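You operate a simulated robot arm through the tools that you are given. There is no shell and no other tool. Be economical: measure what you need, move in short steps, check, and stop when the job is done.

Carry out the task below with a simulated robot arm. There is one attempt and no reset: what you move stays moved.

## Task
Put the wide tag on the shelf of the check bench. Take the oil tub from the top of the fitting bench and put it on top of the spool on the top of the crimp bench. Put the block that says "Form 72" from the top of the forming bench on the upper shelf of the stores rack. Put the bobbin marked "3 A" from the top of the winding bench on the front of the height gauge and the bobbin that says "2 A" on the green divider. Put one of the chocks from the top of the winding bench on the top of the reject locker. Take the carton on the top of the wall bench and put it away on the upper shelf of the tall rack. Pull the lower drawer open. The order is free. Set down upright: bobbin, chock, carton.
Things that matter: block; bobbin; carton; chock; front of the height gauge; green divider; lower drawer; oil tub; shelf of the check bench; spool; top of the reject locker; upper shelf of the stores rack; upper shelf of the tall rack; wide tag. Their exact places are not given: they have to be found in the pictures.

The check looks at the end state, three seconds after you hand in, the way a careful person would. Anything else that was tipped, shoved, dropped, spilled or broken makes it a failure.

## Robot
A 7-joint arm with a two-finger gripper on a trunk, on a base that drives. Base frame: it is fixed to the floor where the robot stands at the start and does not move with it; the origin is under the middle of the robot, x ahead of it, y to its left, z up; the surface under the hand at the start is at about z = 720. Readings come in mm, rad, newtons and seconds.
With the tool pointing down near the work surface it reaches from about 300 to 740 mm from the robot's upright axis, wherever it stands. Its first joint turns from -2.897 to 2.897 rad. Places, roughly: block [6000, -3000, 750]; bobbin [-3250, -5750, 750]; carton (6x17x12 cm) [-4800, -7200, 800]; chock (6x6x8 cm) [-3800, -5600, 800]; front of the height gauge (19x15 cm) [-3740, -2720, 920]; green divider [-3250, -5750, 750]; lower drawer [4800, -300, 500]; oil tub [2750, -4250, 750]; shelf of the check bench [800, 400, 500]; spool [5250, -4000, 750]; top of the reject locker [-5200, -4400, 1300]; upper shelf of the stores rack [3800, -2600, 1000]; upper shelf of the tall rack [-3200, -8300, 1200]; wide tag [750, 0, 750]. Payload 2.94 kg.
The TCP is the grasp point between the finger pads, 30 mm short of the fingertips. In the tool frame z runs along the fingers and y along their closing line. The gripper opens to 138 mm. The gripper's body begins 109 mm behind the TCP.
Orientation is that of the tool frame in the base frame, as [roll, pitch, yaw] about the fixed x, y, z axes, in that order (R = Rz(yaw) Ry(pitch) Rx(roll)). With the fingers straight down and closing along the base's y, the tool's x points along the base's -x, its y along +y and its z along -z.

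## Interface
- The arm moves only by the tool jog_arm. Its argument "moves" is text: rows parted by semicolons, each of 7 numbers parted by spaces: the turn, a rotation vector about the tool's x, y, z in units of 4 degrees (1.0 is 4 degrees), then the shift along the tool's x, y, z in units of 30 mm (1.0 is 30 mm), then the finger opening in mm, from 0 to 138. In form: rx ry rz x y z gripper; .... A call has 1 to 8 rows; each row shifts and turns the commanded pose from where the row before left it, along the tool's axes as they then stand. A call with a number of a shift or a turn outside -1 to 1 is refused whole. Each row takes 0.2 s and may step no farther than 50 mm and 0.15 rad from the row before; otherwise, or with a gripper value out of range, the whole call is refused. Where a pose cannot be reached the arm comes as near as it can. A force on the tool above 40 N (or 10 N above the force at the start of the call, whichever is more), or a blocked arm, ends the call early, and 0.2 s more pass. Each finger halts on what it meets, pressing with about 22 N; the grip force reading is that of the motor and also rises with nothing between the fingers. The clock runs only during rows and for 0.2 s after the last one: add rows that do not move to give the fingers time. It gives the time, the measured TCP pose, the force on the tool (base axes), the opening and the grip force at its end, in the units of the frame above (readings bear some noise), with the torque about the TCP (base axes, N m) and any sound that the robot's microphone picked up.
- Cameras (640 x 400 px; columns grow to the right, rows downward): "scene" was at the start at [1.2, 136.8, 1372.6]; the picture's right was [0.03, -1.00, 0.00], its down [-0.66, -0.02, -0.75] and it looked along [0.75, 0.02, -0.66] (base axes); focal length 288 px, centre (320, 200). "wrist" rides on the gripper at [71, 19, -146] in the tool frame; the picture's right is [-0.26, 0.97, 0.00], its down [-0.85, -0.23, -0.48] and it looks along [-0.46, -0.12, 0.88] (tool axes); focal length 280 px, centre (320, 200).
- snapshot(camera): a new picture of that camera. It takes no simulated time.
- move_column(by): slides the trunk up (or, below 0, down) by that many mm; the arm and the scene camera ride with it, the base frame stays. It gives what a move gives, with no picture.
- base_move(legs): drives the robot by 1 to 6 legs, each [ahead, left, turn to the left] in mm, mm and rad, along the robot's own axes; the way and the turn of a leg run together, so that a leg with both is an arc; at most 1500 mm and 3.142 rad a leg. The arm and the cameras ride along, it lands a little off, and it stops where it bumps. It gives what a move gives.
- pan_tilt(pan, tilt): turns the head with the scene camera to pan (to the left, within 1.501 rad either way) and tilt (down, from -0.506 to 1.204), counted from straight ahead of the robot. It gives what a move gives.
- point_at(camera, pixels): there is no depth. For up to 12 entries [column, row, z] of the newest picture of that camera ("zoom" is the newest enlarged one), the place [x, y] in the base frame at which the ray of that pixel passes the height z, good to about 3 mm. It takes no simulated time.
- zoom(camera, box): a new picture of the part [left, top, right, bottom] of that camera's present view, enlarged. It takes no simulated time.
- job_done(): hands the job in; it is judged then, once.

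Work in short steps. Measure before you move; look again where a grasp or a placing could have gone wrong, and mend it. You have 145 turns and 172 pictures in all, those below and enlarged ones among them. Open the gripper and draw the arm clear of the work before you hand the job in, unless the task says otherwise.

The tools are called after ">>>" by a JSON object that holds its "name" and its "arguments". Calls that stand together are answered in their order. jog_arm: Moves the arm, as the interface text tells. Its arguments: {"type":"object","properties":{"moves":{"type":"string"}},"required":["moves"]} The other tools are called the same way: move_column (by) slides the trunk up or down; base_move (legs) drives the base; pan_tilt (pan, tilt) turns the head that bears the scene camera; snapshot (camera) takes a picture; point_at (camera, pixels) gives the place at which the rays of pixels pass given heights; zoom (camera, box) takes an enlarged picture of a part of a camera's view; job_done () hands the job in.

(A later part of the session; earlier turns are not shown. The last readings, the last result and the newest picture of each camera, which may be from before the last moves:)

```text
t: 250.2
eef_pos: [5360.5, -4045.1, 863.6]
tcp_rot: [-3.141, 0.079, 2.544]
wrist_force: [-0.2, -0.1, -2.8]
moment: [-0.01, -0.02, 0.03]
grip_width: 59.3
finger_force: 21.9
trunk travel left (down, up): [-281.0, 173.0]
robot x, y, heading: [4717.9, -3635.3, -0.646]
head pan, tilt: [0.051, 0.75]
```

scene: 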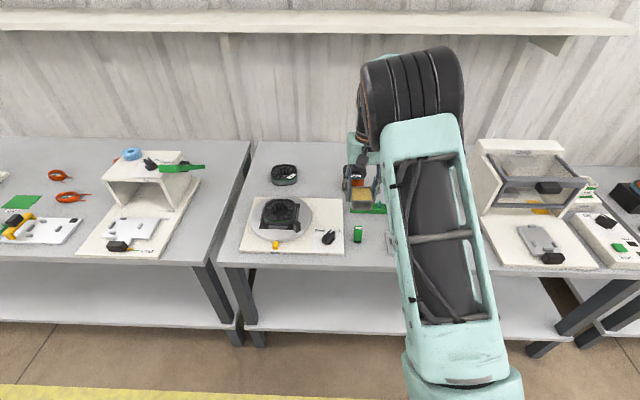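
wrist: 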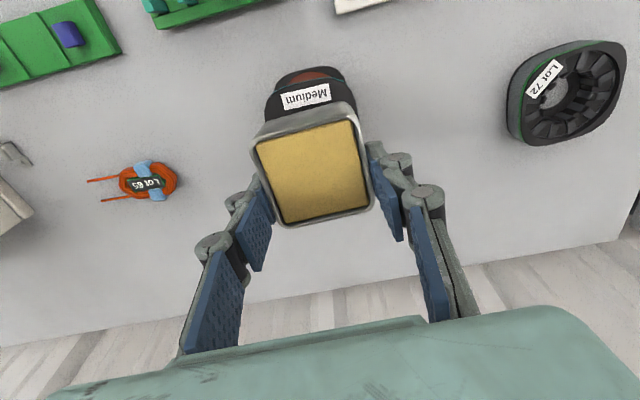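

Still free. I continue down with force checks.

>>> {"name": "jog_arm", "arguments": {"moves": "0 0 0 0 0 0.07 45; 0 0 0 0 0 0.07 45"}}

>>> {"name": "zoom", "arguments": {"camera": "scene", "box": [320, 140, 380, 200]}}

```text
t: 250.8
eef_pos: [5360.5, -4045.4, 860.4]
tcp_rot: [3.142, 0.079, 2.543]
wrist_force: [-0.3, -0.3, -2.1]
moment: [-0.04, -0.03, -0.02]
grip_width: 59.4
finger_force: 22.3
trunk travel left (down, up): [-281.0, 173.0]
robot x, y, heading: [4725.7, -3636.0, -0.649]
head pan, tilt: [0.051, 0.75]
```

```text
6.67 times, centred on (350, 170) of scene
```

zoom: 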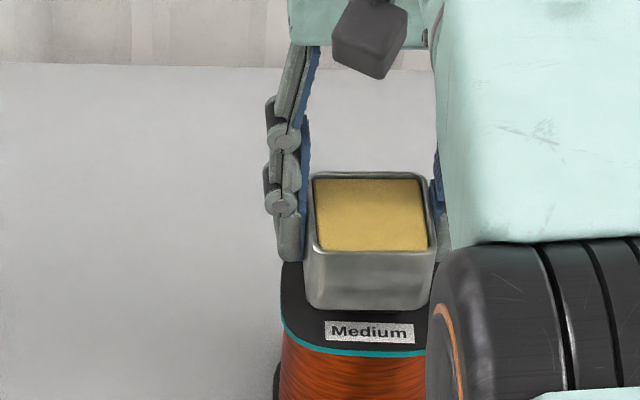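

No gap is visible any more but no contact force yet. I continue down carefully.

>>> {"name": "jog_arm", "arguments": {"moves": "0 0 0 0 0 0.07 45; 0 0 0 0 0 0.07 45"}}

>>> {"name": "jog_arm", "arguments": {"moves": "0 0 0 0 0 0.07 45; 0 0 0 0 0 0.07 45"}}

```text
t: 251.4
eef_pos: [5361.7, -4046.0, 856.4]
tcp_rot: [-3.141, 0.079, 2.543]
wrist_force: [-0.4, -0.4, -1.6]
moment: [-0.01, -0.03, 0.04]
grip_width: 59.5
finger_force: 21.8
trunk travel left (down, up): [-281.0, 173.0]
robot x, y, heading: [4723.1, -3637.8, -0.647]
head pan, tilt: [0.051, 0.75]
```

```text
t: 252.0
eef_pos: [5362.1, -4046.8, 853.6]
tcp_rot: [3.14, 0.084, 2.543]
wrist_force: [-0.9, -0.1, 3.7]
moment: [-0.04, 0.18, -0.06]
grip_width: 59.5
finger_force: 21.7
trunk travel left (down, up): [-281.0, 173.0]
robot x, y, heading: [4720.5, -3633.7, -0.654]
head pan, tilt: [0.051, 0.75]
```

Contact came at bottom ≈ 797, lower than assumed, so this bench is ~15 mm lower and the spool's true centre lies about 10 mm further (≈(5369,-4059)). I lift 10 mm, shift 10 forward and 3 right, then lower again.

>>> {"name": "jog_arm", "arguments": {"moves": "0 0 0 0 0 -0.33 45; 0 -0.25 0 -0.16 -0.05 0 45; 0 -0.25 0 -0.16 -0.05 0 45; 0 0 0 0 0 0 45"}}

>>> {"name": "snapshot", "arguments": {"camera": "wrist"}}

>>> {"name": "point_at", "arguments": {"camera": "wrist", "pixels": [[304, 82, 785]]}}

```text
t: 253.0
eef_pos: [5365.8, -4055.7, 862.7]
tcp_rot: [3.139, 0.118, 2.543]
wrist_force: [1.1, 0.2, -2.8]
moment: [-0.03, -0.03, -0.02]
grip_width: 59.4
finger_force: 22.4
trunk travel left (down, up): [-281.0, 173.0]
robot x, y, heading: [4722.0, -3634.3, -0.647]
head pan, tilt: [0.051, 0.75]
```

```text
67 pictures are left
```

wrist: 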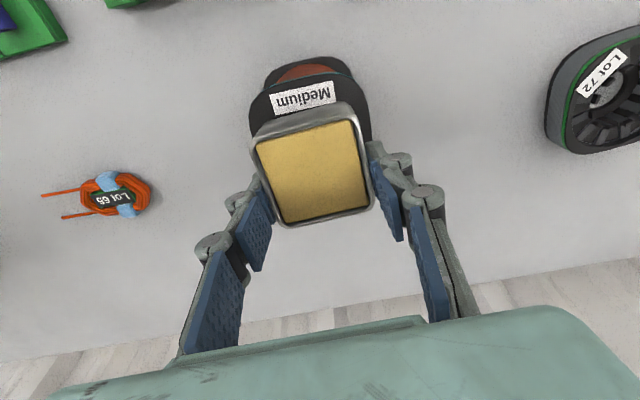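

```text
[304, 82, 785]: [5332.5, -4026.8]
```

The tub and spool are now concentric laterally, and centre estimates agree within 4 mm. I lower to contact.

>>> {"name": "jog_arm", "arguments": {"moves": "0 0 0 0 0 0.13 45; 0 0 0 0 0 0.07 45; 0 0 0 0 0 0.07 45"}}

>>> {"name": "jog_arm", "arguments": {"moves": "0 0 0 0 0 0.06 45; 0 0 0 0 0 0.03 45"}}

```text
t: 253.8
eef_pos: [5367.0, -4053.6, 855.9]
tcp_rot: [3.14, 0.118, 2.544]
wrist_force: [-1.1, 0.8, 0.2]
moment: [0.02, 0.11, -0.03]
grip_width: 59.4
finger_force: 21.8
trunk travel left (down, up): [-281.0, 173.0]
robot x, y, heading: [4719.2, -3634.6, -0.65]
head pan, tilt: [0.051, 0.75]
```

```text
t: 254.4
eef_pos: [5366.4, -4054.2, 854.9]
tcp_rot: [-3.139, 0.121, 2.545]
wrist_force: [-2.4, 0.5, 11.3]
moment: [0.08, 0.43, 0.03]
grip_width: 59.3
finger_force: 22.2
trunk travel left (down, up): [-281.0, 173.0]
robot x, y, heading: [4722.7, -3639.1, -0.645]
head pan, tilt: [0.051, 0.75]
```

Contact force locates the lug's near edge ~18 mm behind the tub's centre, i.e. centred. I open slowly.

>>> {"name": "jog_arm", "arguments": {"moves": "0 0 0 0 0 0 62; 0 0 0 0 0 0 66; 0 0 0 0 0 0 72; 0 0 0 0 0 0 80; 0 0 0 0 0 0 88; 0 0 0 0 0 0 88"}}

>>> {"name": "snapshot", "arguments": {"camera": "wrist"}}

>>> {"name": "zoom", "arguments": {"camera": "scene", "box": [300, 130, 400, 210]}}

```text
t: 255.8
eef_pos: [5368.4, -4054.3, 852.7]
tcp_rot: [-3.141, 0.117, 2.544]
wrist_force: [-0.1, 0.3, 0.0]
moment: [-0.01, 0.02, -0.01]
grip_width: 87.9
finger_force: 0.0
trunk travel left (down, up): [-281.0, 173.0]
robot x, y, heading: [4723.9, -3637.1, -0.647]
head pan, tilt: [0.051, 0.75]
```

```text
66 pictures are left
```

wrist: 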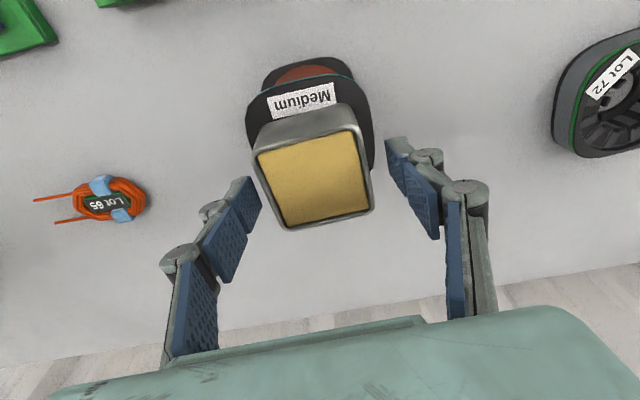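

```text
5.00 times, centred on (350, 170) of scene
```

zoom: 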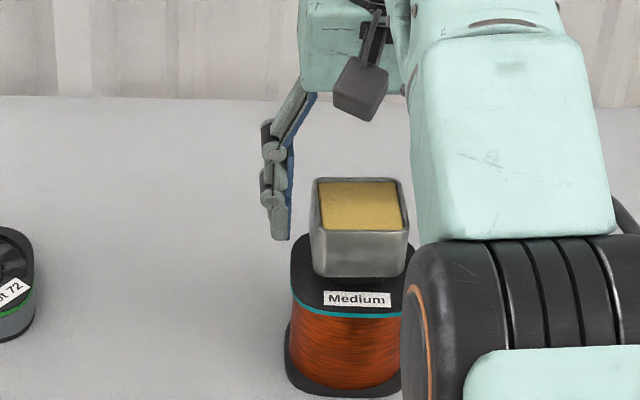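

The tub stands on the spool. I rise straight up, back away, and drive to the aisle's end, then look west.

>>> {"name": "move_column", "arguments": {"by": 165}}

>>> {"name": "base_move", "arguments": {"legs": [[-420, 0, 0], [0, 0, -1.55], [1400, 0, 0], [400, 0, 0], [0, 0, -0.8]]}}

>>> {"name": "pan_tilt", "arguments": {"pan": 0.3, "tilt": 0.2}}

>>> {"name": "snapshot", "arguments": {"camera": "scene"}}

```text
t: 257.7
eef_pos: [5368.1, -4054.9, 1017.0]
tcp_rot: [-3.141, 0.117, 2.544]
wrist_force: [-0.4, 0.9, -0.8]
moment: [-0.01, -0.03, -0.04]
grip_width: 88.1
finger_force: 0.0
trunk travel left (down, up): [-446.0, 8.0]
robot x, y, heading: [4721.1, -3637.6, -0.652]
head pan, tilt: [0.051, 0.75]
```

```text
t: 274.8
eef_pos: [2576.4, -5010.9, 1017.9]
tcp_rot: [3.139, 0.118, 0.192]
wrist_force: [-0.7, -0.8, 0.9]
moment: [-0.02, 0.03, -0.04]
grip_width: 88.1
finger_force: 0.0
trunk travel left (down, up): [-446.0, 8.0]
robot x, y, heading: [3328.4, -4847.6, -2.999]
head pan, tilt: [0.051, 0.75]
```

```text
t: 275.8
eef_pos: [2577.5, -5009.9, 1017.4]
tcp_rot: [-3.142, 0.117, 0.194]
wrist_force: [-0.2, -0.6, 0.1]
moment: [0.03, 0.03, 0.0]
grip_width: 87.9
finger_force: 0.2
trunk travel left (down, up): [-446.0, 8.0]
robot x, y, heading: [3331.8, -4844.4, -2.998]
head pan, tilt: [0.3, 0.201]
```

```text
64 pictures are left
```

scene: 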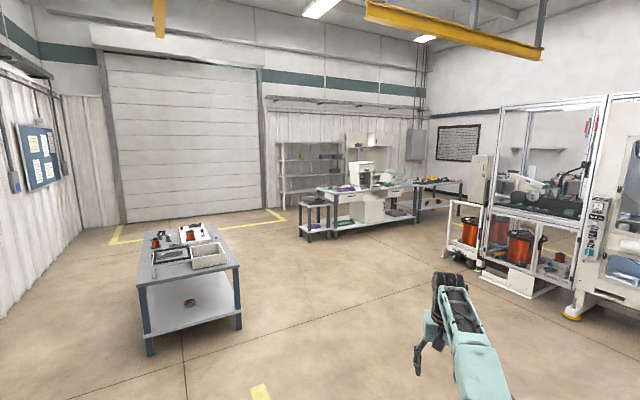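

I zoom toward the far group to tell the winding bench from the others and measure the free way.

>>> {"name": "zoom", "arguments": {"camera": "scene", "box": [270, 120, 500, 265]}}

>>> {"name": "point_at", "arguments": {"camera": "scene", "pixels": [[310, 239, 0], [335, 240, 0], [414, 228, 0], [461, 205, 0], [449, 257, 0], [475, 268, 0], [430, 250, 0], [430, 225, 0], [572, 320, 0], [240, 330, 0]]}}

```text
2.76 times, centred on (385, 192) of scene
```

zoom: 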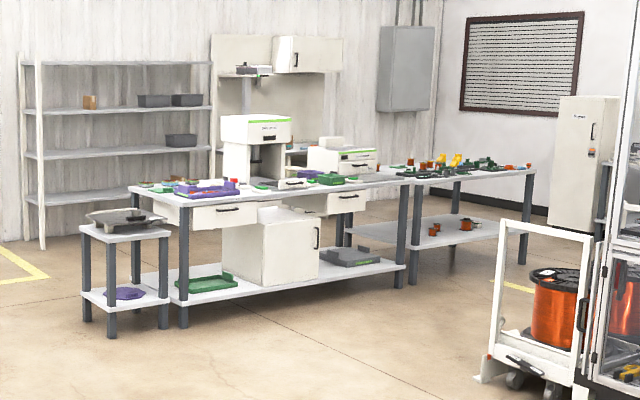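

```text
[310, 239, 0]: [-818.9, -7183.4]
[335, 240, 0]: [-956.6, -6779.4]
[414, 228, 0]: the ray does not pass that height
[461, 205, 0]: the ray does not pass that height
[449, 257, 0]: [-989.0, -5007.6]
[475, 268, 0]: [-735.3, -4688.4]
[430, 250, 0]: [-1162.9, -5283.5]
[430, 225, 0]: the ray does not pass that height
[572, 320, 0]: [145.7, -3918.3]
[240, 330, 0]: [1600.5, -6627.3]
```

The winding bench is the one with coloured bobbins beyond the drawer bench; the white reject locker stands behind it. I retract the arm and drive along the bench fronts.

>>> {"name": "jog_arm", "arguments": {"moves": "0 0.21 0 1 0 0 88; 0 0.21 0 1 0 0 88; 0 0.21 0 1 0 0 88; 0 0.21 0 1 0 0 88; 0 0.21 0 1 0 0 88; 0 0.21 0 1 0 0 88; 0 0.21 0 1 0 0 88; 0 0.21 0 1 0 0 88"}}

>>> {"name": "base_move", "arguments": {"legs": [[0, 0, 0.157], [1300, 0, 0], [1300, 0, 0], [1300, 0, 0], [0, 0, -0.734], [1000, 0, 0]]}}

>>> {"name": "pan_tilt", "arguments": {"pan": 0.4, "tilt": 0.4}}

>>> {"name": "snapshot", "arguments": {"camera": "scene"}}

```text
t: 277.6
eef_pos: [2611.2, -5010.4, 1020.3]
tcp_rot: [3.141, -0.004, 0.192]
wrist_force: [-0.6, 0.6, -0.1]
moment: [0.04, 0.01, 0.01]
grip_width: 88.0
finger_force: 0.0
out of reach, approached as far as the arm can: row 1, 2, 3, 4, 5, 6, 7, 8
trunk travel left (down, up): [-446.0, 8.0]
robot x, y, heading: [3326.8, -4849.5, -2.995]
head pan, tilt: [0.3, 0.201]
```

```text
t: 303.8
eef_pos: [-2003.5, -5342.3, 1020.5]
tcp_rot: [3.142, -0.004, -0.382]
wrist_force: [-0.9, -0.6, 0.4]
moment: [0.01, -0.01, 0.01]
grip_width: 88.3
finger_force: 0.0
trunk travel left (down, up): [-446.0, 8.0]
robot x, y, heading: [-1312.0, -5596.4, 2.711]
head pan, tilt: [0.3, 0.201]
```

```text
t: 304.5
eef_pos: [-2000.9, -5341.3, 1020.4]
tcp_rot: [-3.141, -0.004, -0.382]
wrist_force: [-0.2, -0.6, 0.1]
moment: [0.03, 0.01, -0.01]
grip_width: 87.8
finger_force: 0.1
trunk travel left (down, up): [-446.0, 8.0]
robot x, y, heading: [-1307.7, -5592.7, 2.715]
head pan, tilt: [0.4, 0.4]
```

```text
62 pictures are left
```

scene: 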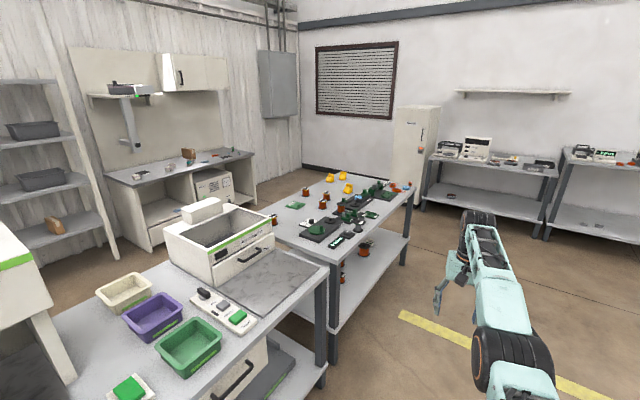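

The winding bench holds orange bobbins, green fixtures and yellow chocks; a brown carton stands on the wall bench at (188,155). I zoom on the bench.

>>> {"name": "zoom", "arguments": {"camera": "scene", "box": [265, 165, 425, 275]}}

>>> {"name": "point_at", "arguments": {"camera": "scene", "pixels": [[332, 264, 750], [412, 188, 750], [404, 265, 0], [333, 362, 0], [346, 185, 750], [301, 230, 750], [188, 160, 800], [430, 175, 0], [395, 205, 0]]}}

>>> {"name": "jog_arm", "arguments": {"moves": "0 0 0 0.6 0 0 88; 0 0 0 0.8 0 0 88; 0 0 0 0.8 0 0 88; 0 0 0 0.8 0 0 88; 0 0 0 0.8 0 0 88; 0 0 0 0.8 0 0 88; 0 0 0 0.8 0 0 88"}}

```text
3.64 times, centred on (345, 220) of scene
```

zoom: 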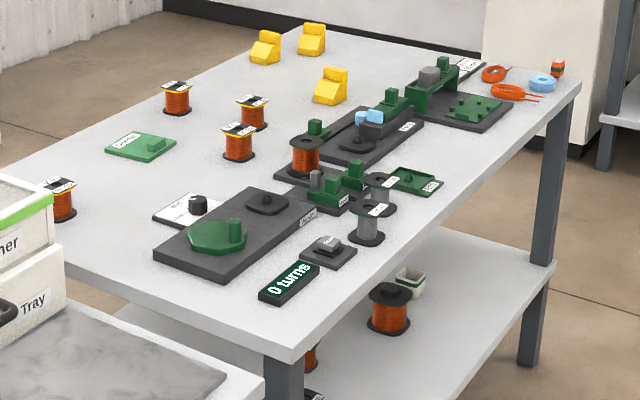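

```text
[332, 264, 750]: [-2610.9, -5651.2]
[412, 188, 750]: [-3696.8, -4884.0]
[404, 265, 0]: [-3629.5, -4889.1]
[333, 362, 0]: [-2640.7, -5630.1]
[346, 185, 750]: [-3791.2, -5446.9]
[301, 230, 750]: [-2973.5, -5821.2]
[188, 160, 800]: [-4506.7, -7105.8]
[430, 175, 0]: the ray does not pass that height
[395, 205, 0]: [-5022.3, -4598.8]
```

```text
t: 306.1
eef_pos: [-2001.7, -5343.0, 1020.7]
tcp_rot: [-3.141, -0.006, -0.382]
wrist_force: [0.0, 0.7, -0.7]
moment: [-0.03, 0.0, 0.0]
grip_width: 88.0
finger_force: 0.1
out of reach, approached as far as the arm can: row 1, 2, 3, 4, 5, 6, 7
trunk travel left (down, up): [-446.0, 8.0]
robot x, y, heading: [-1309.7, -5594.9, 2.716]
head pan, tilt: [0.4, 0.4]
```

The retract did not happen: the arm seems stuck at a limit in this pose. I test with a small downward move.

>>> {"name": "jog_arm", "arguments": {"moves": "0 0 0 0 0 0.8 88; 0 0 0 0 0 0.8 88; 0 0 0 0 0 0.8 88"}}

```text
t: 306.9
eef_pos: [-2003.2, -5341.3, 947.1]
tcp_rot: [-3.141, -0.006, -0.382]
wrist_force: [-0.4, 0.0, 0.3]
moment: [-0.03, -0.03, -0.02]
grip_width: 88.1
finger_force: 0.0
trunk travel left (down, up): [-446.0, 8.0]
robot x, y, heading: [-1307.2, -5592.1, 2.712]
head pan, tilt: [0.4, 0.4]
```

It moves downward fine. I try retracting at this height.

>>> {"name": "jog_arm", "arguments": {"moves": "0 0 0 0.5 0 0.3 88; 0 0 0 0.8 0 0.3 88; 0 0 0 0.8 0 0 88; 0 0 0 0.8 0 0 88; 0 0 0 0.8 0 0 88; 0 0 0 0.8 0 0 88; 0 0 0 0.8 0 0 88"}}

```text
t: 308.5
eef_pos: [-2003.7, -5343.6, 931.5]
tcp_rot: [-3.141, -0.006, -0.382]
wrist_force: [0.3, 0.6, 0.2]
moment: [0.0, 0.05, 0.0]
grip_width: 88.1
finger_force: 0.1
out of reach, approached as far as the arm can: row 1, 2, 3, 4, 5, 6, 7
trunk travel left (down, up): [-446.0, 8.0]
robot x, y, heading: [-1307.7, -5592.1, 2.716]
head pan, tilt: [0.4, 0.4]
```

Radial motion seems singular (elbow straight). I try a diagonal move: tilting the tool forward while going down and back.

>>> {"name": "jog_arm", "arguments": {"moves": "0 -1 0 0.3 0 0.6 88; 0 -1 0 0.3 0 0.6 88; 0 -1 0 0.3 0 0.6 88; 0 -1 0 0.3 0 0.6 88; 0 -1 0 0.3 0 0.6 88; 0 -1 0 0.3 0 0.6 88"}}

>>> {"name": "snapshot", "arguments": {"camera": "scene"}}

```text
t: 309.9
eef_pos: [-2088.8, -5315.2, 800.2]
tcp_rot: [3.141, 0.414, -0.381]
wrist_force: [-0.4, 0.3, -0.3]
moment: [0.0, 0.0, 0.0]
grip_width: 87.9
finger_force: 0.2
out of reach, approached as far as the arm can: row 1, 2, 3, 4, 5, 6
trunk travel left (down, up): [-446.0, 8.0]
robot x, y, heading: [-1311.0, -5597.2, 2.714]
head pan, tilt: [0.4, 0.4]
```

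```text
60 pictures are left
```

scene: 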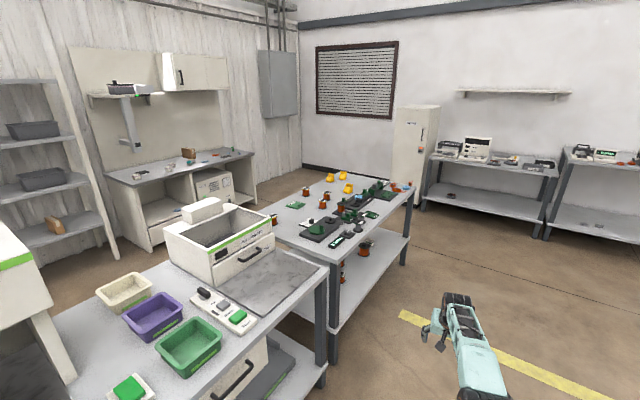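

The arm is stretched out straight. I try up-and-back motion while untilting.

>>> {"name": "jog_arm", "arguments": {"moves": "0 0 0 0.35 0 -0.92 88; 0 0 0 0.35 0 -0.92 88; 0 0 0 0.35 0 -0.92 88; 0 0 0 0.35 0 -0.92 88"}}

>>> {"name": "jog_arm", "arguments": {"moves": "0 0 0 0.7 0.5 -0.3 88; 0 0 0 0.7 0.5 -0.3 88; 0 0 0 0.7 0.5 -0.3 88; 0 0 0 0.7 0.5 -0.3 88"}}

```text
t: 310.9
eef_pos: [-2103.4, -5313.1, 867.7]
tcp_rot: [-3.141, 0.412, -0.381]
wrist_force: [0.4, 0.2, -0.3]
moment: [0.0, 0.0, 0.04]
grip_width: 88.0
finger_force: 0.1
out of reach, approached as far as the arm can: row 1, 2, 3, 4
trunk travel left (down, up): [-446.0, 8.0]
robot x, y, heading: [-1309.0, -5591.1, 2.714]
head pan, tilt: [0.4, 0.4]
```

```text
t: 311.9
eef_pos: [-2118.9, -5382.2, 851.7]
tcp_rot: [3.141, 0.412, -0.38]
wrist_force: [0.3, 0.6, 0.3]
moment: [-0.01, 0.01, 0.01]
grip_width: 87.9
finger_force: 0.0
out of reach, approached as far as the arm can: row 1, 2, 3, 4
trunk travel left (down, up): [-446.0, 8.0]
robot x, y, heading: [-1311.6, -5595.2, 2.716]
head pan, tilt: [0.4, 0.4]
```

Large steps inward are refused; I try very small inward steps, as the elbow needs large joint motion near full stretch.

>>> {"name": "jog_arm", "arguments": {"moves": "0 0 0 0.05 0 -0.02 88; 0 0 0 0.05 0 -0.02 88; 0 0 0 0.1 0 -0.04 88; 0 0 0 0.1 0 -0.04 88; 0 0 0 0.2 0 -0.09 88; 0 0 0 0.3 0 -0.13 88; 0 0 0 0.5 0 -0.22 88; 0 0 0 0.8 0 -0.35 88"}}

```text
t: 313.7
eef_pos: [-2118.6, -5388.8, 845.8]
tcp_rot: [3.141, 0.413, -0.382]
wrist_force: [-0.5, -1.0, 0.2]
moment: [-0.01, 0.0, 0.0]
grip_width: 88.3
finger_force: 0.0
out of reach, approached as far as the arm can: row 3, 4, 5, 6, 7, 8
trunk travel left (down, up): [-446.0, 8.0]
robot x, y, heading: [-1309.4, -5596.1, 2.716]
head pan, tilt: [0.4, 0.4]
```

I think the shoulder must hit its limit before the elbow bends; going further down should do that. The spot below the hand is free aisle, so I move straight down.

>>> {"name": "jog_arm", "arguments": {"moves": "0 0 0 0.4 0 0.9 88; 0 0 0 0.4 0 0.9 88; 0 0 0 0.4 0 0.9 88; 0 0 0 0.4 0 0.9 88; 0 0 0 0.4 0 0.9 88; 0 0 0 0.4 0 0.9 88; 0 0 0 0.4 0 0.9 88; 0 0 0 0.4 0 0.9 88"}}

>>> {"name": "jog_arm", "arguments": {"moves": "0 0 0 0.91 0 -0.41 88; 0 0 0 0.91 0 -0.41 88; 0 0 0 0.91 0 -0.41 88; 0 0 0 0.91 0 -0.41 88; 0 0 0 0.91 0 -0.41 88; 0 0 0 0.91 0 -0.41 88; 0 0 0 0.91 0 -0.41 88; 0 0 0 0.91 0 -0.41 88"}}

```text
t: 315.5
eef_pos: [-2062.5, -5400.6, 663.2]
tcp_rot: [3.141, 0.415, -0.384]
wrist_force: [0.9, -0.6, -0.3]
moment: [0.04, -0.01, -0.02]
grip_width: 88.4
finger_force: 0.1
out of reach, approached as far as the arm can: row 1, 2, 3, 4, 5, 6, 7, 8
trunk travel left (down, up): [-446.0, 8.0]
robot x, y, heading: [-1307.2, -5593.8, 2.71]
head pan, tilt: [0.4, 0.4]
```

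```text
t: 317.3
eef_pos: [-1838.1, -5490.5, 666.3]
tcp_rot: [3.14, 0.416, -0.38]
wrist_force: [1.0, 0.2, -0.6]
moment: [0.01, 0.04, 0.02]
grip_width: 88.5
finger_force: 0.1
trunk travel left (down, up): [-446.0, 8.0]
robot x, y, heading: [-1310.6, -5593.1, 2.716]
head pan, tilt: [0.4, 0.4]
```

The arm is free again (radius 538). I now measure the bobbins, chocks and bench corners from the last scene view.

>>> {"name": "snapshot", "arguments": {"camera": "scene"}}

>>> {"name": "point_at", "arguments": {"camera": "scene", "pixels": [[326.6, 200.5, 750], [322.5, 208.5, 750], [305.7, 195.5, 750], [273.6, 225, 750], [330, 182, 750], [343, 179, 750], [348, 192, 750], [335, 173, 750], [300, 235, 750], [188, 165, 750], [440, 108, 1300], [395, 105, 1300]]}}

```text
59 pictures are left
```

scene: 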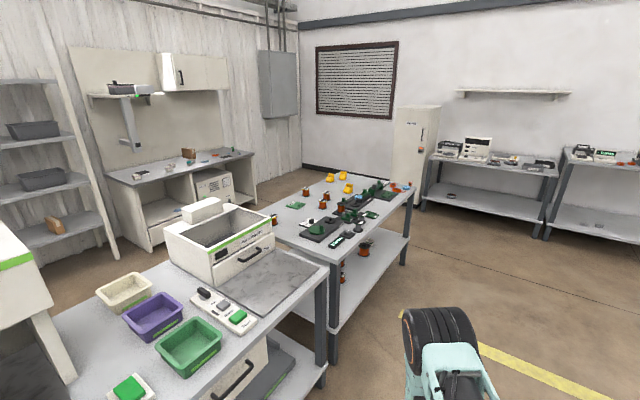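

```text
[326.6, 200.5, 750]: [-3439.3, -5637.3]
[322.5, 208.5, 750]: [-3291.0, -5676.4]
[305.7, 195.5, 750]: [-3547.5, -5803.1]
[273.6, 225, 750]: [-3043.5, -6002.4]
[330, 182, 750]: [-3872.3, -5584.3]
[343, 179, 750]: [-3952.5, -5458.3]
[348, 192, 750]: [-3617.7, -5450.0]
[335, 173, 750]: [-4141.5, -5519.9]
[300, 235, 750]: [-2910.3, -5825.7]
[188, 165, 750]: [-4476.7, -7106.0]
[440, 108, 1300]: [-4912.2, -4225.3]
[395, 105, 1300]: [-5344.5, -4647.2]
```

Everything I need on the winding bench lies within ~360 mm of its back edge, so I go around its west end to the back aisle. First I bring the tool upright and higher.

>>> {"name": "jog_arm", "arguments": {"moves": "0 0.75 0 -0.41 0 -0.91 88; 0 0.75 0 -0.36 0 -0.93 88; 0 0.75 0 -0.31 0 -0.95 88; 0 0.75 0 -0.26 0 -0.96 88; 0 0.75 0 -0.21 0 -0.97 88; 0 0.75 0 -0.16 0 -0.98 88; 0 0.75 0 -0.1 0 -0.98 88; 0 0.7 0 -0.05 0 -0.98 88"}}

>>> {"name": "base_move", "arguments": {"legs": [[0, 0, -0.063], [1190, 0, 0], [1188, 0, 0], [0, 0, 0.8], [999, 0, 0], [0, 0, 1.033]]}}

>>> {"name": "pan_tilt", "arguments": {"pan": 0.5, "tilt": 0.55}}

>>> {"name": "snapshot", "arguments": {"camera": "scene"}}

```text
t: 319.1
eef_pos: [-1841.2, -5489.0, 904.3]
tcp_rot: [-3.141, -0.006, -0.383]
wrist_force: [0.2, 0.4, 0.0]
moment: [0.01, 0.0, 0.0]
grip_width: 88.4
finger_force: 0.1
trunk travel left (down, up): [-446.0, 8.0]
robot x, y, heading: [-1307.0, -5593.8, 2.712]
head pan, tilt: [0.4, 0.4]
```

```text
t: 340.7
eef_pos: [-4346.1, -5289.9, 902.6]
tcp_rot: [-3.141, -0.002, 1.385]
wrist_force: [-0.4, 0.1, -0.2]
moment: [-0.02, 0.01, -0.02]
grip_width: 88.1
finger_force: 0.0
trunk travel left (down, up): [-446.0, 8.0]
robot x, y, heading: [-4345.8, -4750.7, -1.806]
head pan, tilt: [0.4, 0.4]
```

```text
t: 341.4
eef_pos: [-4347.8, -5290.8, 903.1]
tcp_rot: [3.14, 0.0, 1.384]
wrist_force: [-0.2, 0.1, 0.0]
moment: [-0.01, 0.02, 0.02]
grip_width: 87.8
finger_force: 0.1
trunk travel left (down, up): [-446.0, 8.0]
robot x, y, heading: [-4344.9, -4748.1, -1.8]
head pan, tilt: [0.499, 0.55]
```

```text
58 pictures are left
```

scene: 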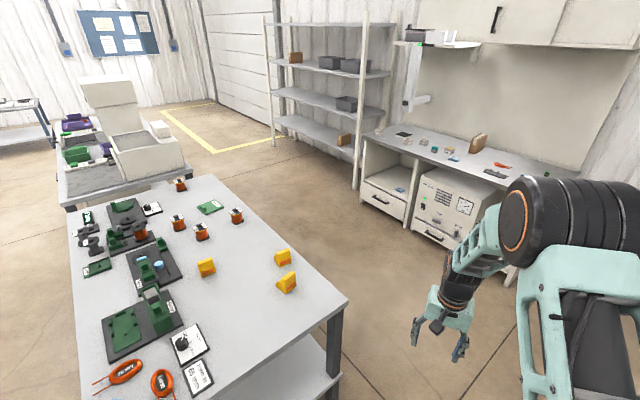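

A great view over the bench. I zoom on the bobbins and green items.

>>> {"name": "zoom", "arguments": {"camera": "scene", "box": [150, 170, 260, 250]}}

>>> {"name": "zoom", "arguments": {"camera": "scene", "box": [60, 180, 240, 400]}}

>>> {"name": "point_at", "arguments": {"camera": "scene", "pixels": [[181, 191, 750], [179, 230, 750], [201, 239, 750], [237, 222, 750], [207, 276, 750], [283, 264, 750], [287, 291, 750], [210, 207, 750], [347, 297, 750], [173, 187, 750], [480, 150, 760], [333, 398, 0]]}}

```text
5.00 times, centred on (205, 210) of scene
```

zoom: 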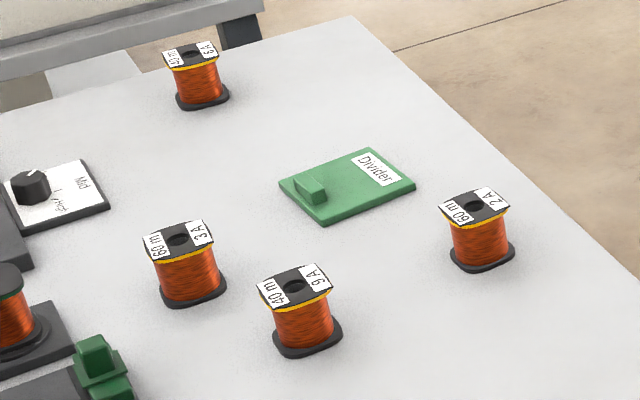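

```text
1.82 times, centred on (150, 290) of scene
```

zoom: 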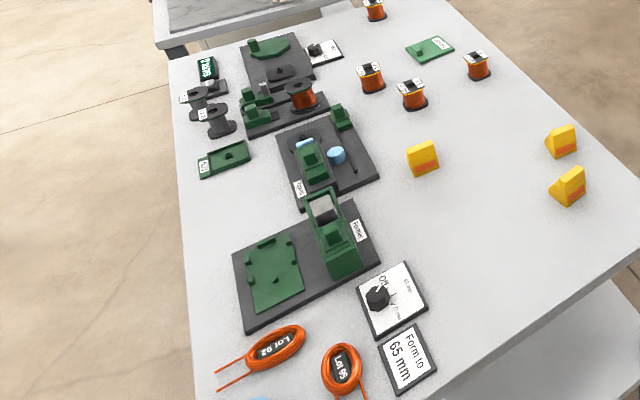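

```text
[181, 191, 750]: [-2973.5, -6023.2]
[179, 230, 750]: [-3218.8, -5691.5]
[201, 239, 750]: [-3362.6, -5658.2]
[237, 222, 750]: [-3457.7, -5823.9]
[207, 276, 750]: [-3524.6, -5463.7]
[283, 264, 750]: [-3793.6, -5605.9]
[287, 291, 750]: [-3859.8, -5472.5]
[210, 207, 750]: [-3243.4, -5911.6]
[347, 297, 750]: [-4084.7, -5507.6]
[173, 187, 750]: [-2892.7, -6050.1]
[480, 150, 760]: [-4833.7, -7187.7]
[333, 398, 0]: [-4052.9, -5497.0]
```

"3 A" is the bobbin at (179,230), "2 A" at (237,222), and the green "Divider" plate at (210,207). The two views put this bench at z≈775; I re-measure there.

>>> {"name": "point_at", "arguments": {"camera": "scene", "pixels": [[179, 230, 775], [237, 222, 775], [201, 239, 775], [210, 207, 777], [347, 297, 775], [220, 176, 775], [283, 264, 775], [287, 291, 775], [207, 276, 775]]}}

>>> {"name": "base_move", "arguments": {"legs": [[1055, 0, 0], [0, 0, 1.376], [0, 0, 1.376]]}}

>>> {"name": "pan_tilt", "arguments": {"pan": -0.2, "tilt": 0.7}}

>>> {"name": "snapshot", "arguments": {"camera": "scene"}}

```text
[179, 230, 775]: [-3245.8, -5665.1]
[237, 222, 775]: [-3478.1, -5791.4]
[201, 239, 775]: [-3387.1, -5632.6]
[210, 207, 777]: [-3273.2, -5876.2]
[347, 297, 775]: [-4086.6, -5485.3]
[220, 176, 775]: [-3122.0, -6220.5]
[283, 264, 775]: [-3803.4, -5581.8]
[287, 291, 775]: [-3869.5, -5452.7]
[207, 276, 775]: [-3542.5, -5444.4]
```

```text
t: 353.7
eef_pos: [-4394.2, -5277.8, 902.8]
tcp_rot: [-3.141, -0.003, -2.132]
wrist_force: [-0.6, 0.1, -0.2]
moment: [-0.01, 0.0, 0.0]
grip_width: 87.8
finger_force: 0.1
trunk travel left (down, up): [-446.0, 8.0]
robot x, y, heading: [-4592.5, -5780.0, 0.959]
head pan, tilt: [0.499, 0.55]
```

```text
t: 354.8
eef_pos: [-4394.5, -5278.3, 903.1]
tcp_rot: [-3.141, -0.002, -2.133]
wrist_force: [-0.5, 0.7, 0.5]
moment: [0.0, 0.04, 0.0]
grip_width: 87.9
finger_force: 0.1
trunk travel left (down, up): [-446.0, 8.0]
robot x, y, heading: [-4596.3, -5781.9, 0.961]
head pan, tilt: [-0.201, 0.7]
```

```text
55 pictures are left
```

scene: 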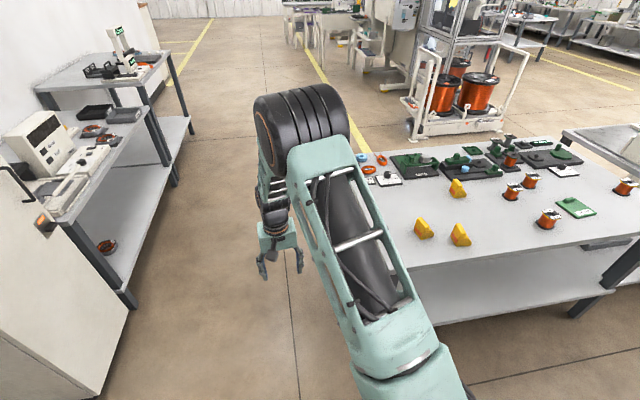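

The back edge is ~480 mm ahead. I back off a little, slide right 900 mm along the bench to face the "2 A" bobbin, and approach.

>>> {"name": "base_move", "arguments": {"legs": [[-110, 0, -0.033], [0, -910, 0], [120, 0, 0]]}}

>>> {"name": "snapshot", "arguments": {"camera": "wrist"}}

```text
t: 364.6
eef_pos: [-3647.5, -5826.3, 903.6]
tcp_rot: [3.141, -0.003, -2.177]
wrist_force: [0.2, -0.2, -0.9]
moment: [-0.02, 0.01, 0.0]
grip_width: 88.2
finger_force: 0.0
trunk travel left (down, up): [-446.0, 8.0]
robot x, y, heading: [-3866.1, -6318.3, 0.917]
head pan, tilt: [-0.201, 0.7]
```

```text
54 pictures are left
```

wrist: 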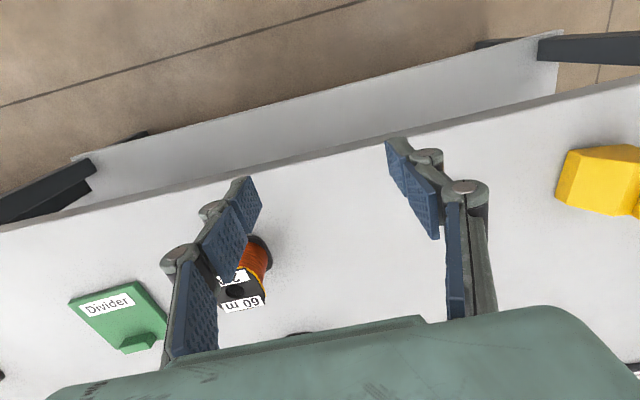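

The "2 A" bobbin is at (255,265), the divider at (118,315). I measure both.

>>> {"name": "point_at", "arguments": {"camera": "wrist", "pixels": [[262, 246, 775], [241, 290, 825], [70, 300, 778], [142, 281, 778], [166, 325, 778], [96, 350, 778], [0, 232, 775], [640, 90, 775]]}}

>>> {"name": "zoom", "arguments": {"camera": "wrist", "box": [50, 220, 290, 370]}}

```text
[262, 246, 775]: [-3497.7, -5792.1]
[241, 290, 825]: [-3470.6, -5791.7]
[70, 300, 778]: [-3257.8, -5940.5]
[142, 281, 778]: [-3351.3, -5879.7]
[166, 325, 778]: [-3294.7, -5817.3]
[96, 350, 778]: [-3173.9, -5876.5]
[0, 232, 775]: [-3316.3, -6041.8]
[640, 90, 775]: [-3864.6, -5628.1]
```

```text
2.67 times, centred on (170, 295) of wrist
```

zoom: 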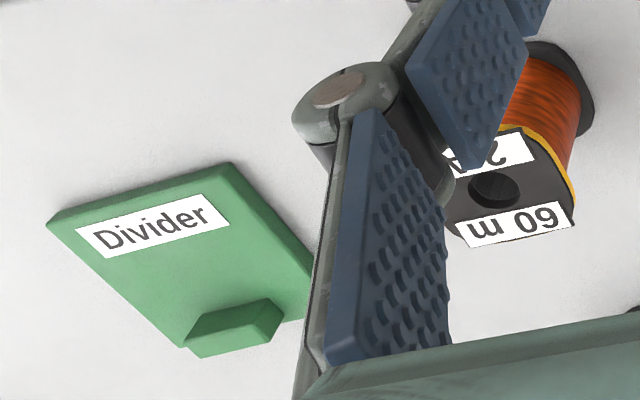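

The bobbin is at about (-3481,-5790). I drive 130 ahead and 110 right to put the tool above it, open wider, and look.

>>> {"name": "base_move", "arguments": {"legs": [[130, -110, 0]]}}

>>> {"name": "snapshot", "arguments": {"camera": "wrist"}}

```text
t: 366.3
eef_pos: [-3482.6, -5788.4, 903.5]
tcp_rot: [3.14, -0.002, -2.177]
wrist_force: [0.3, 0.5, -0.4]
moment: [0.0, 0.04, -0.03]
grip_width: 88.1
finger_force: 0.0
trunk travel left (down, up): [-446.0, 8.0]
robot x, y, heading: [-3701.2, -6286.6, 0.916]
head pan, tilt: [-0.201, 0.7]
```

```text
52 pictures are left
```

wrist: 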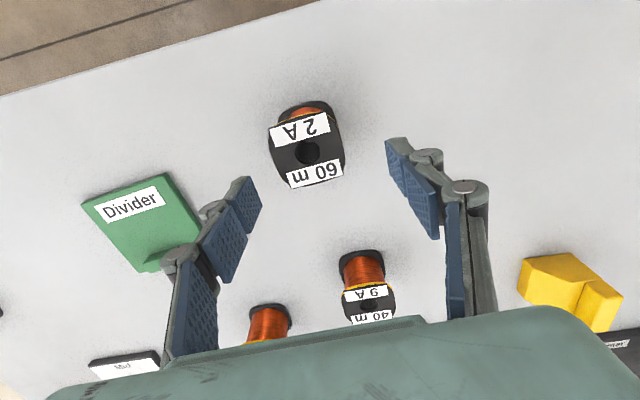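

Directly above and aligned. I check the top hole's position at likely top heights.

>>> {"name": "point_at", "arguments": {"camera": "wrist", "pixels": [[307, 153, 825], [307, 153, 835], [307, 153, 815], [312, 102, 776], [120, 228, 778], [150, 258, 778], [84, 202, 778], [168, 173, 778], [200, 232, 778]]}}

```text
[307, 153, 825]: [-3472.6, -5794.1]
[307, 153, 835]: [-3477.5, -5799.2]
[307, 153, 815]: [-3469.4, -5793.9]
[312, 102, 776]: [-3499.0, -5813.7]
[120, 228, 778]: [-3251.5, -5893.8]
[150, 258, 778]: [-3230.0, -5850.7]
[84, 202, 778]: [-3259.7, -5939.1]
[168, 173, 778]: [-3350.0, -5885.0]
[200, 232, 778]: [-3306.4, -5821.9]
```

I adjust 6 mm right, 3 back, lower 66 mm and close on the bobbin.

>>> {"name": "jog_arm", "arguments": {"moves": "0 0 0 0.1 -0.2 0 88"}}

>>> {"name": "move_column", "arguments": {"by": -67}}

>>> {"name": "jog_arm", "arguments": {"moves": "0 0 0 0 0 0 65; 0 0 0 0 0 0 50; 0 0 0 0 0 0 35; 0 0 0 0 0 0 30; 0 0 0 0 0 0 30"}}

>>> {"name": "snapshot", "arguments": {"camera": "wrist"}}

```text
t: 366.7
eef_pos: [-3479.2, -5795.7, 903.6]
tcp_rot: [-3.141, 0.0, -2.176]
wrist_force: [1.2, 1.0, 0.5]
moment: [0.02, 0.01, -0.03]
grip_width: 88.2
finger_force: 0.0
trunk travel left (down, up): [-446.0, 8.0]
robot x, y, heading: [-3699.0, -6283.6, 0.916]
head pan, tilt: [-0.201, 0.7]
```

```text
t: 367.7
eef_pos: [-3479.2, -5796.2, 836.0]
tcp_rot: [3.141, -0.001, -2.175]
wrist_force: [0.4, 0.0, -0.2]
moment: [-0.02, 0.01, -0.01]
grip_width: 88.1
finger_force: 0.1
trunk travel left (down, up): [-379.0, 75.0]
robot x, y, heading: [-3707.8, -6285.7, 0.921]
head pan, tilt: [-0.201, 0.7]
```

```text
t: 368.9
eef_pos: [-3478.4, -5796.3, 835.6]
tcp_rot: [3.14, 0.001, -2.176]
wrist_force: [2.7, -0.5, 2.5]
moment: [-0.13, -0.04, 0.07]
grip_width: 54.0
finger_force: 22.3
trunk travel left (down, up): [-379.0, 75.0]
robot x, y, heading: [-3705.4, -6287.9, 0.916]
head pan, tilt: [-0.201, 0.7]
```

```text
51 pictures are left
```

wrist: 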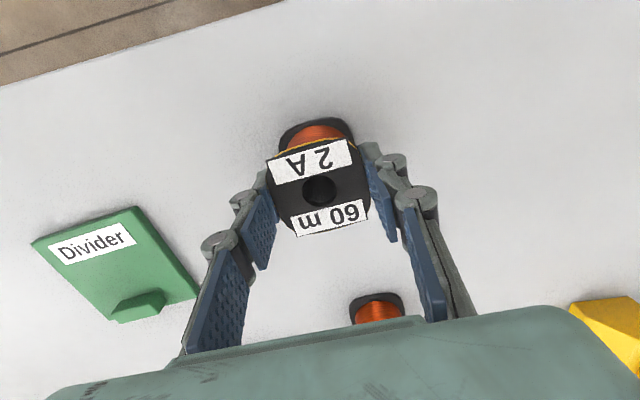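

Gripped (54 mm). I lift 60 mm and move so the bobbin comes over the divider's free area (-3297,-5880).

>>> {"name": "move_column", "arguments": {"by": 60}}

>>> {"name": "base_move", "arguments": {"legs": [[43, -195, 0]]}}

>>> {"name": "snapshot", "arguments": {"camera": "wrist"}}

>>> {"name": "pan_tilt", "arguments": {"pan": -0.1, "tilt": 0.75}}

>>> {"name": "snapshot", "arguments": {"camera": "scene"}}

```text
t: 369.9
eef_pos: [-3477.9, -5795.3, 894.9]
tcp_rot: [-3.141, -0.002, -2.177]
wrist_force: [0.9, 0.1, -3.4]
moment: [0.03, 0.01, -0.01]
grip_width: 54.2
finger_force: 22.6
trunk travel left (down, up): [-439.0, 15.0]
robot x, y, heading: [-3702.0, -6283.7, 0.921]
head pan, tilt: [-0.201, 0.7]
```

```text
t: 372.3
eef_pos: [-3298.9, -5877.7, 895.2]
tcp_rot: [-3.14, -0.003, -2.175]
wrist_force: [0.5, 0.1, -3.5]
moment: [0.01, 0.02, 0.0]
grip_width: 54.2
finger_force: 22.4
trunk travel left (down, up): [-439.0, 15.0]
robot x, y, heading: [-3524.4, -6369.9, 0.918]
head pan, tilt: [-0.201, 0.7]
```

```text
50 pictures are left
```

wrist: 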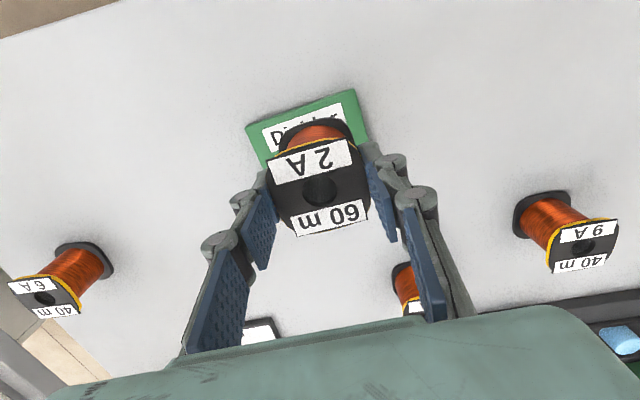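

```text
t: 372.9
eef_pos: [-3299.1, -5878.7, 896.5]
tcp_rot: [3.14, -0.001, -2.175]
wrist_force: [0.9, 0.7, -3.7]
moment: [0.01, -0.02, 0.01]
grip_width: 54.1
finger_force: 22.0
trunk travel left (down, up): [-439.0, 15.0]
robot x, y, heading: [-3520.6, -6364.4, 0.92]
head pan, tilt: [-0.099, 0.75]
```

```text
49 pictures are left
```

scene: 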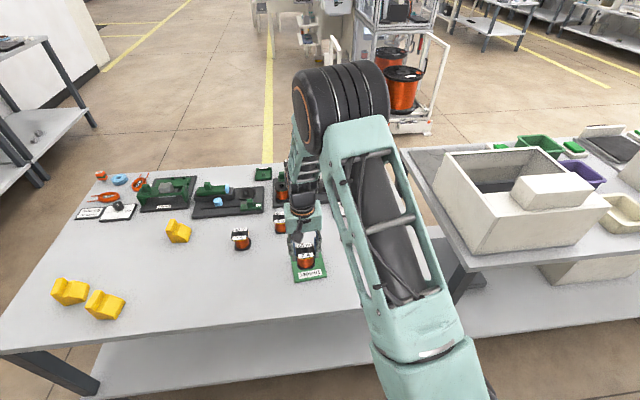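

The bobbin hovers over the divider. I verify the plate's near corners (246,126) and (356,88) from here.

>>> {"name": "point_at", "arguments": {"camera": "wrist", "pixels": [[246, 126, 782], [356, 89, 782], [368, 140, 782]]}}

>>> {"name": "zoom", "arguments": {"camera": "scene", "box": [260, 210, 360, 300]}}

```text
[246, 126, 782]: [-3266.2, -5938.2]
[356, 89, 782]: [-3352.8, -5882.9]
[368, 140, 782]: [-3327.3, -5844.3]
```

```text
4.44 times, centred on (310, 255) of scene
```

zoom: 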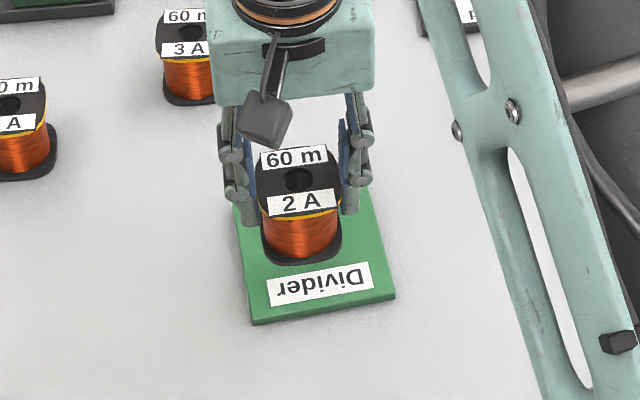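

I shift 4 mm nearer and 8 mm left to clear the divider's block, then lower to just above and settle.

>>> {"name": "jog_arm", "arguments": {"moves": "0 0 0 0.13 0.27 0 30"}}

>>> {"name": "move_column", "arguments": {"by": -47}}

>>> {"name": "jog_arm", "arguments": {"moves": "0 0 0 0 0 0.08 30; 0 0 0 0 0 0.08 30"}}

>>> {"name": "jog_arm", "arguments": {"moves": "0 0 0 0 0 0.08 30; 0 0 0 0 0 0.08 30"}}

```text
t: 373.3
eef_pos: [-3307.5, -5877.8, 897.3]
tcp_rot: [3.141, -0.002, -2.175]
wrist_force: [0.4, -0.2, -2.8]
moment: [0.02, 0.01, 0.04]
grip_width: 54.0
finger_force: 21.7
trunk travel left (down, up): [-439.0, 15.0]
robot x, y, heading: [-3519.5, -6370.9, 0.919]
head pan, tilt: [-0.099, 0.75]
```

```text
t: 374.2
eef_pos: [-3306.8, -5876.5, 848.7]
tcp_rot: [-3.141, -0.002, -2.176]
wrist_force: [0.5, -0.1, -3.9]
moment: [0.01, 0.02, -0.01]
grip_width: 54.1
finger_force: 21.8
trunk travel left (down, up): [-392.0, 62.0]
robot x, y, heading: [-3522.9, -6369.7, 0.921]
head pan, tilt: [-0.099, 0.75]
```

```text
t: 374.8
eef_pos: [-3307.6, -5876.1, 845.6]
tcp_rot: [3.14, 0.0, -2.174]
wrist_force: [-0.9, -0.5, 12.2]
moment: [-0.32, 0.15, 0.03]
grip_width: 54.2
finger_force: 22.4
trunk travel left (down, up): [-392.0, 62.0]
robot x, y, heading: [-3525.2, -6365.7, 0.917]
head pan, tilt: [-0.099, 0.75]
```

```text
t: 375.4
eef_pos: [-3306.7, -5877.8, 839.9]
tcp_rot: [3.141, 0.0, -2.176]
wrist_force: [2.2, 2.7, 3.7]
moment: [0.19, -0.11, 0.05]
grip_width: 56.3
finger_force: 22.2
trunk travel left (down, up): [-392.0, 62.0]
robot x, y, heading: [-3523.7, -6372.1, 0.915]
head pan, tilt: [-0.099, 0.75]
```

Contact then it settled. I look before releasing.

>>> {"name": "snapshot", "arguments": {"camera": "wrist"}}

>>> {"name": "zoom", "arguments": {"camera": "scene", "box": [260, 210, 360, 300]}}

```text
47 pictures are left
```

wrist: 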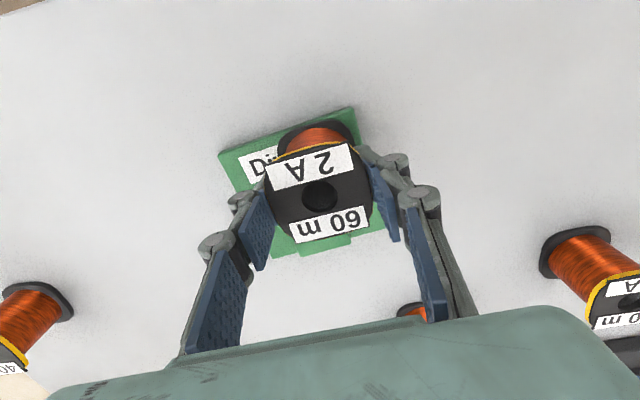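

```text
4.44 times, centred on (310, 255) of scene
```

zoom: 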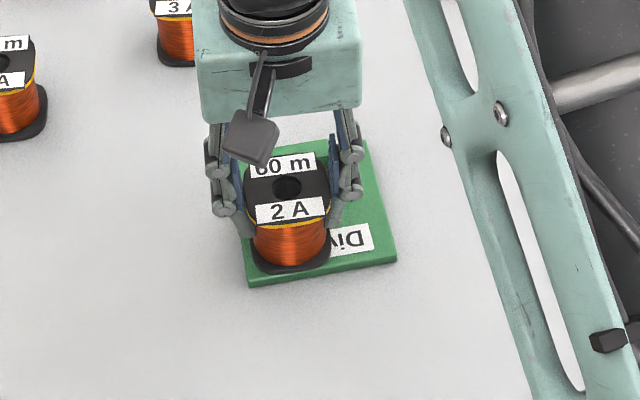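

It stands on the divider plate. I release and rise.

>>> {"name": "jog_arm", "arguments": {"moves": "0 0 0 0 0 0 60; 0 0 0 0 0 0 66; 0 0 0 0 0 0 74; 0 0 0 0 0 0 84; 0 0 0 0 0 0 88"}}

>>> {"name": "move_column", "arguments": {"by": 75}}

>>> {"name": "snapshot", "arguments": {"camera": "wrist"}}

```text
t: 376.6
eef_pos: [-3308.3, -5878.1, 838.8]
tcp_rot: [3.14, -0.002, -2.175]
wrist_force: [0.6, 1.0, -0.7]
moment: [0.01, -0.03, -0.02]
grip_width: 88.2
finger_force: 0.0
trunk travel left (down, up): [-392.0, 62.0]
robot x, y, heading: [-3522.0, -6367.2, 0.922]
head pan, tilt: [-0.099, 0.75]
```

```text
t: 377.6
eef_pos: [-3308.5, -5877.0, 900.8]
tcp_rot: [-3.141, -0.001, -2.176]
wrist_force: [-0.2, -0.3, -0.5]
moment: [0.03, -0.02, -0.01]
grip_width: 88.2
finger_force: 0.0
out of reach, approached as far as the arm can: row 1
trunk travel left (down, up): [-454.0, 0.0]
robot x, y, heading: [-3521.9, -6369.5, 0.918]
head pan, tilt: [-0.099, 0.75]
```

```text
45 pictures are left
```

wrist: 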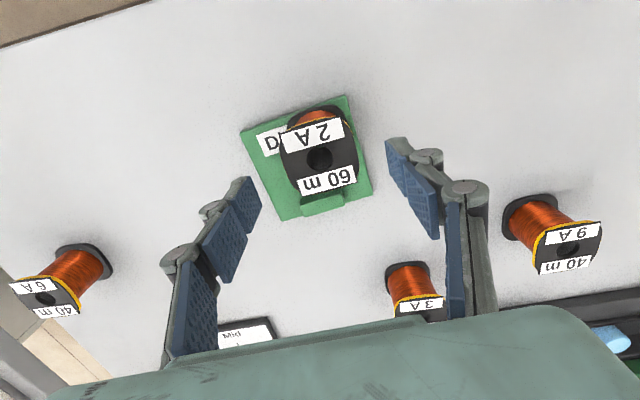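

"2 A" stands upright on the divider. For "3 A" I shift the base 30 ahead/79 left and extend the arm 176 mm.

>>> {"name": "base_move", "arguments": {"legs": [[28, 79, 0]]}}

>>> {"name": "jog_arm", "arguments": {"moves": "0 0 0 -0.98 0 0 88; 0 0 0 -0.98 0 0 88; 0 0 0 -0.98 0 0 88; 0 0 0 -0.98 0 0 88; 0 0 0 -0.98 0 0 88; 0 0 0 -0.9 0 0 88"}}

>>> {"name": "snapshot", "arguments": {"camera": "wrist"}}

```text
t: 379.0
eef_pos: [-3353.9, -5807.7, 900.0]
tcp_rot: [3.141, -0.002, -2.175]
wrist_force: [-0.7, 1.2, 0.0]
moment: [0.0, 0.01, 0.0]
grip_width: 87.9
finger_force: 0.0
trunk travel left (down, up): [-454.0, 0.0]
robot x, y, heading: [-3568.6, -6299.7, 0.92]
head pan, tilt: [-0.099, 0.75]
```

```text
t: 380.4
eef_pos: [-3254.1, -5665.3, 900.7]
tcp_rot: [3.14, -0.003, -2.176]
wrist_force: [-0.2, 0.6, -0.4]
moment: [-0.05, 0.01, -0.01]
grip_width: 88.1
finger_force: 0.0
trunk travel left (down, up): [-454.0, 0.0]
robot x, y, heading: [-3567.2, -6299.2, 0.92]
head pan, tilt: [-0.099, 0.75]
```

```text
44 pictures are left
```

wrist: 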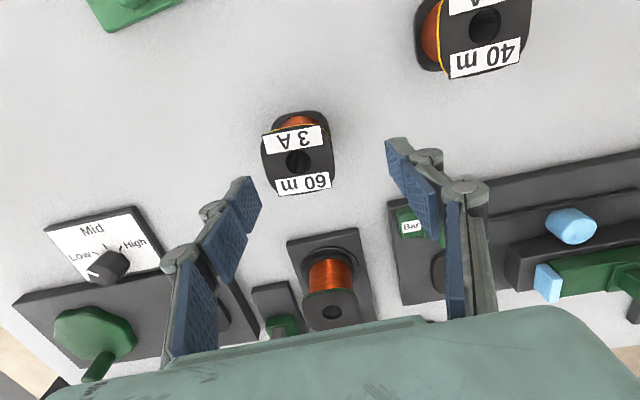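

"3 A" is at (298,160). I compute the offset of its hole.

>>> {"name": "point_at", "arguments": {"camera": "wrist", "pixels": [[298, 160, 829], [300, 111, 777], [298, 160, 825]]}}

```text
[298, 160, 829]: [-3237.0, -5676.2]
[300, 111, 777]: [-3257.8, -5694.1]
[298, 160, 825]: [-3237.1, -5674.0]
```

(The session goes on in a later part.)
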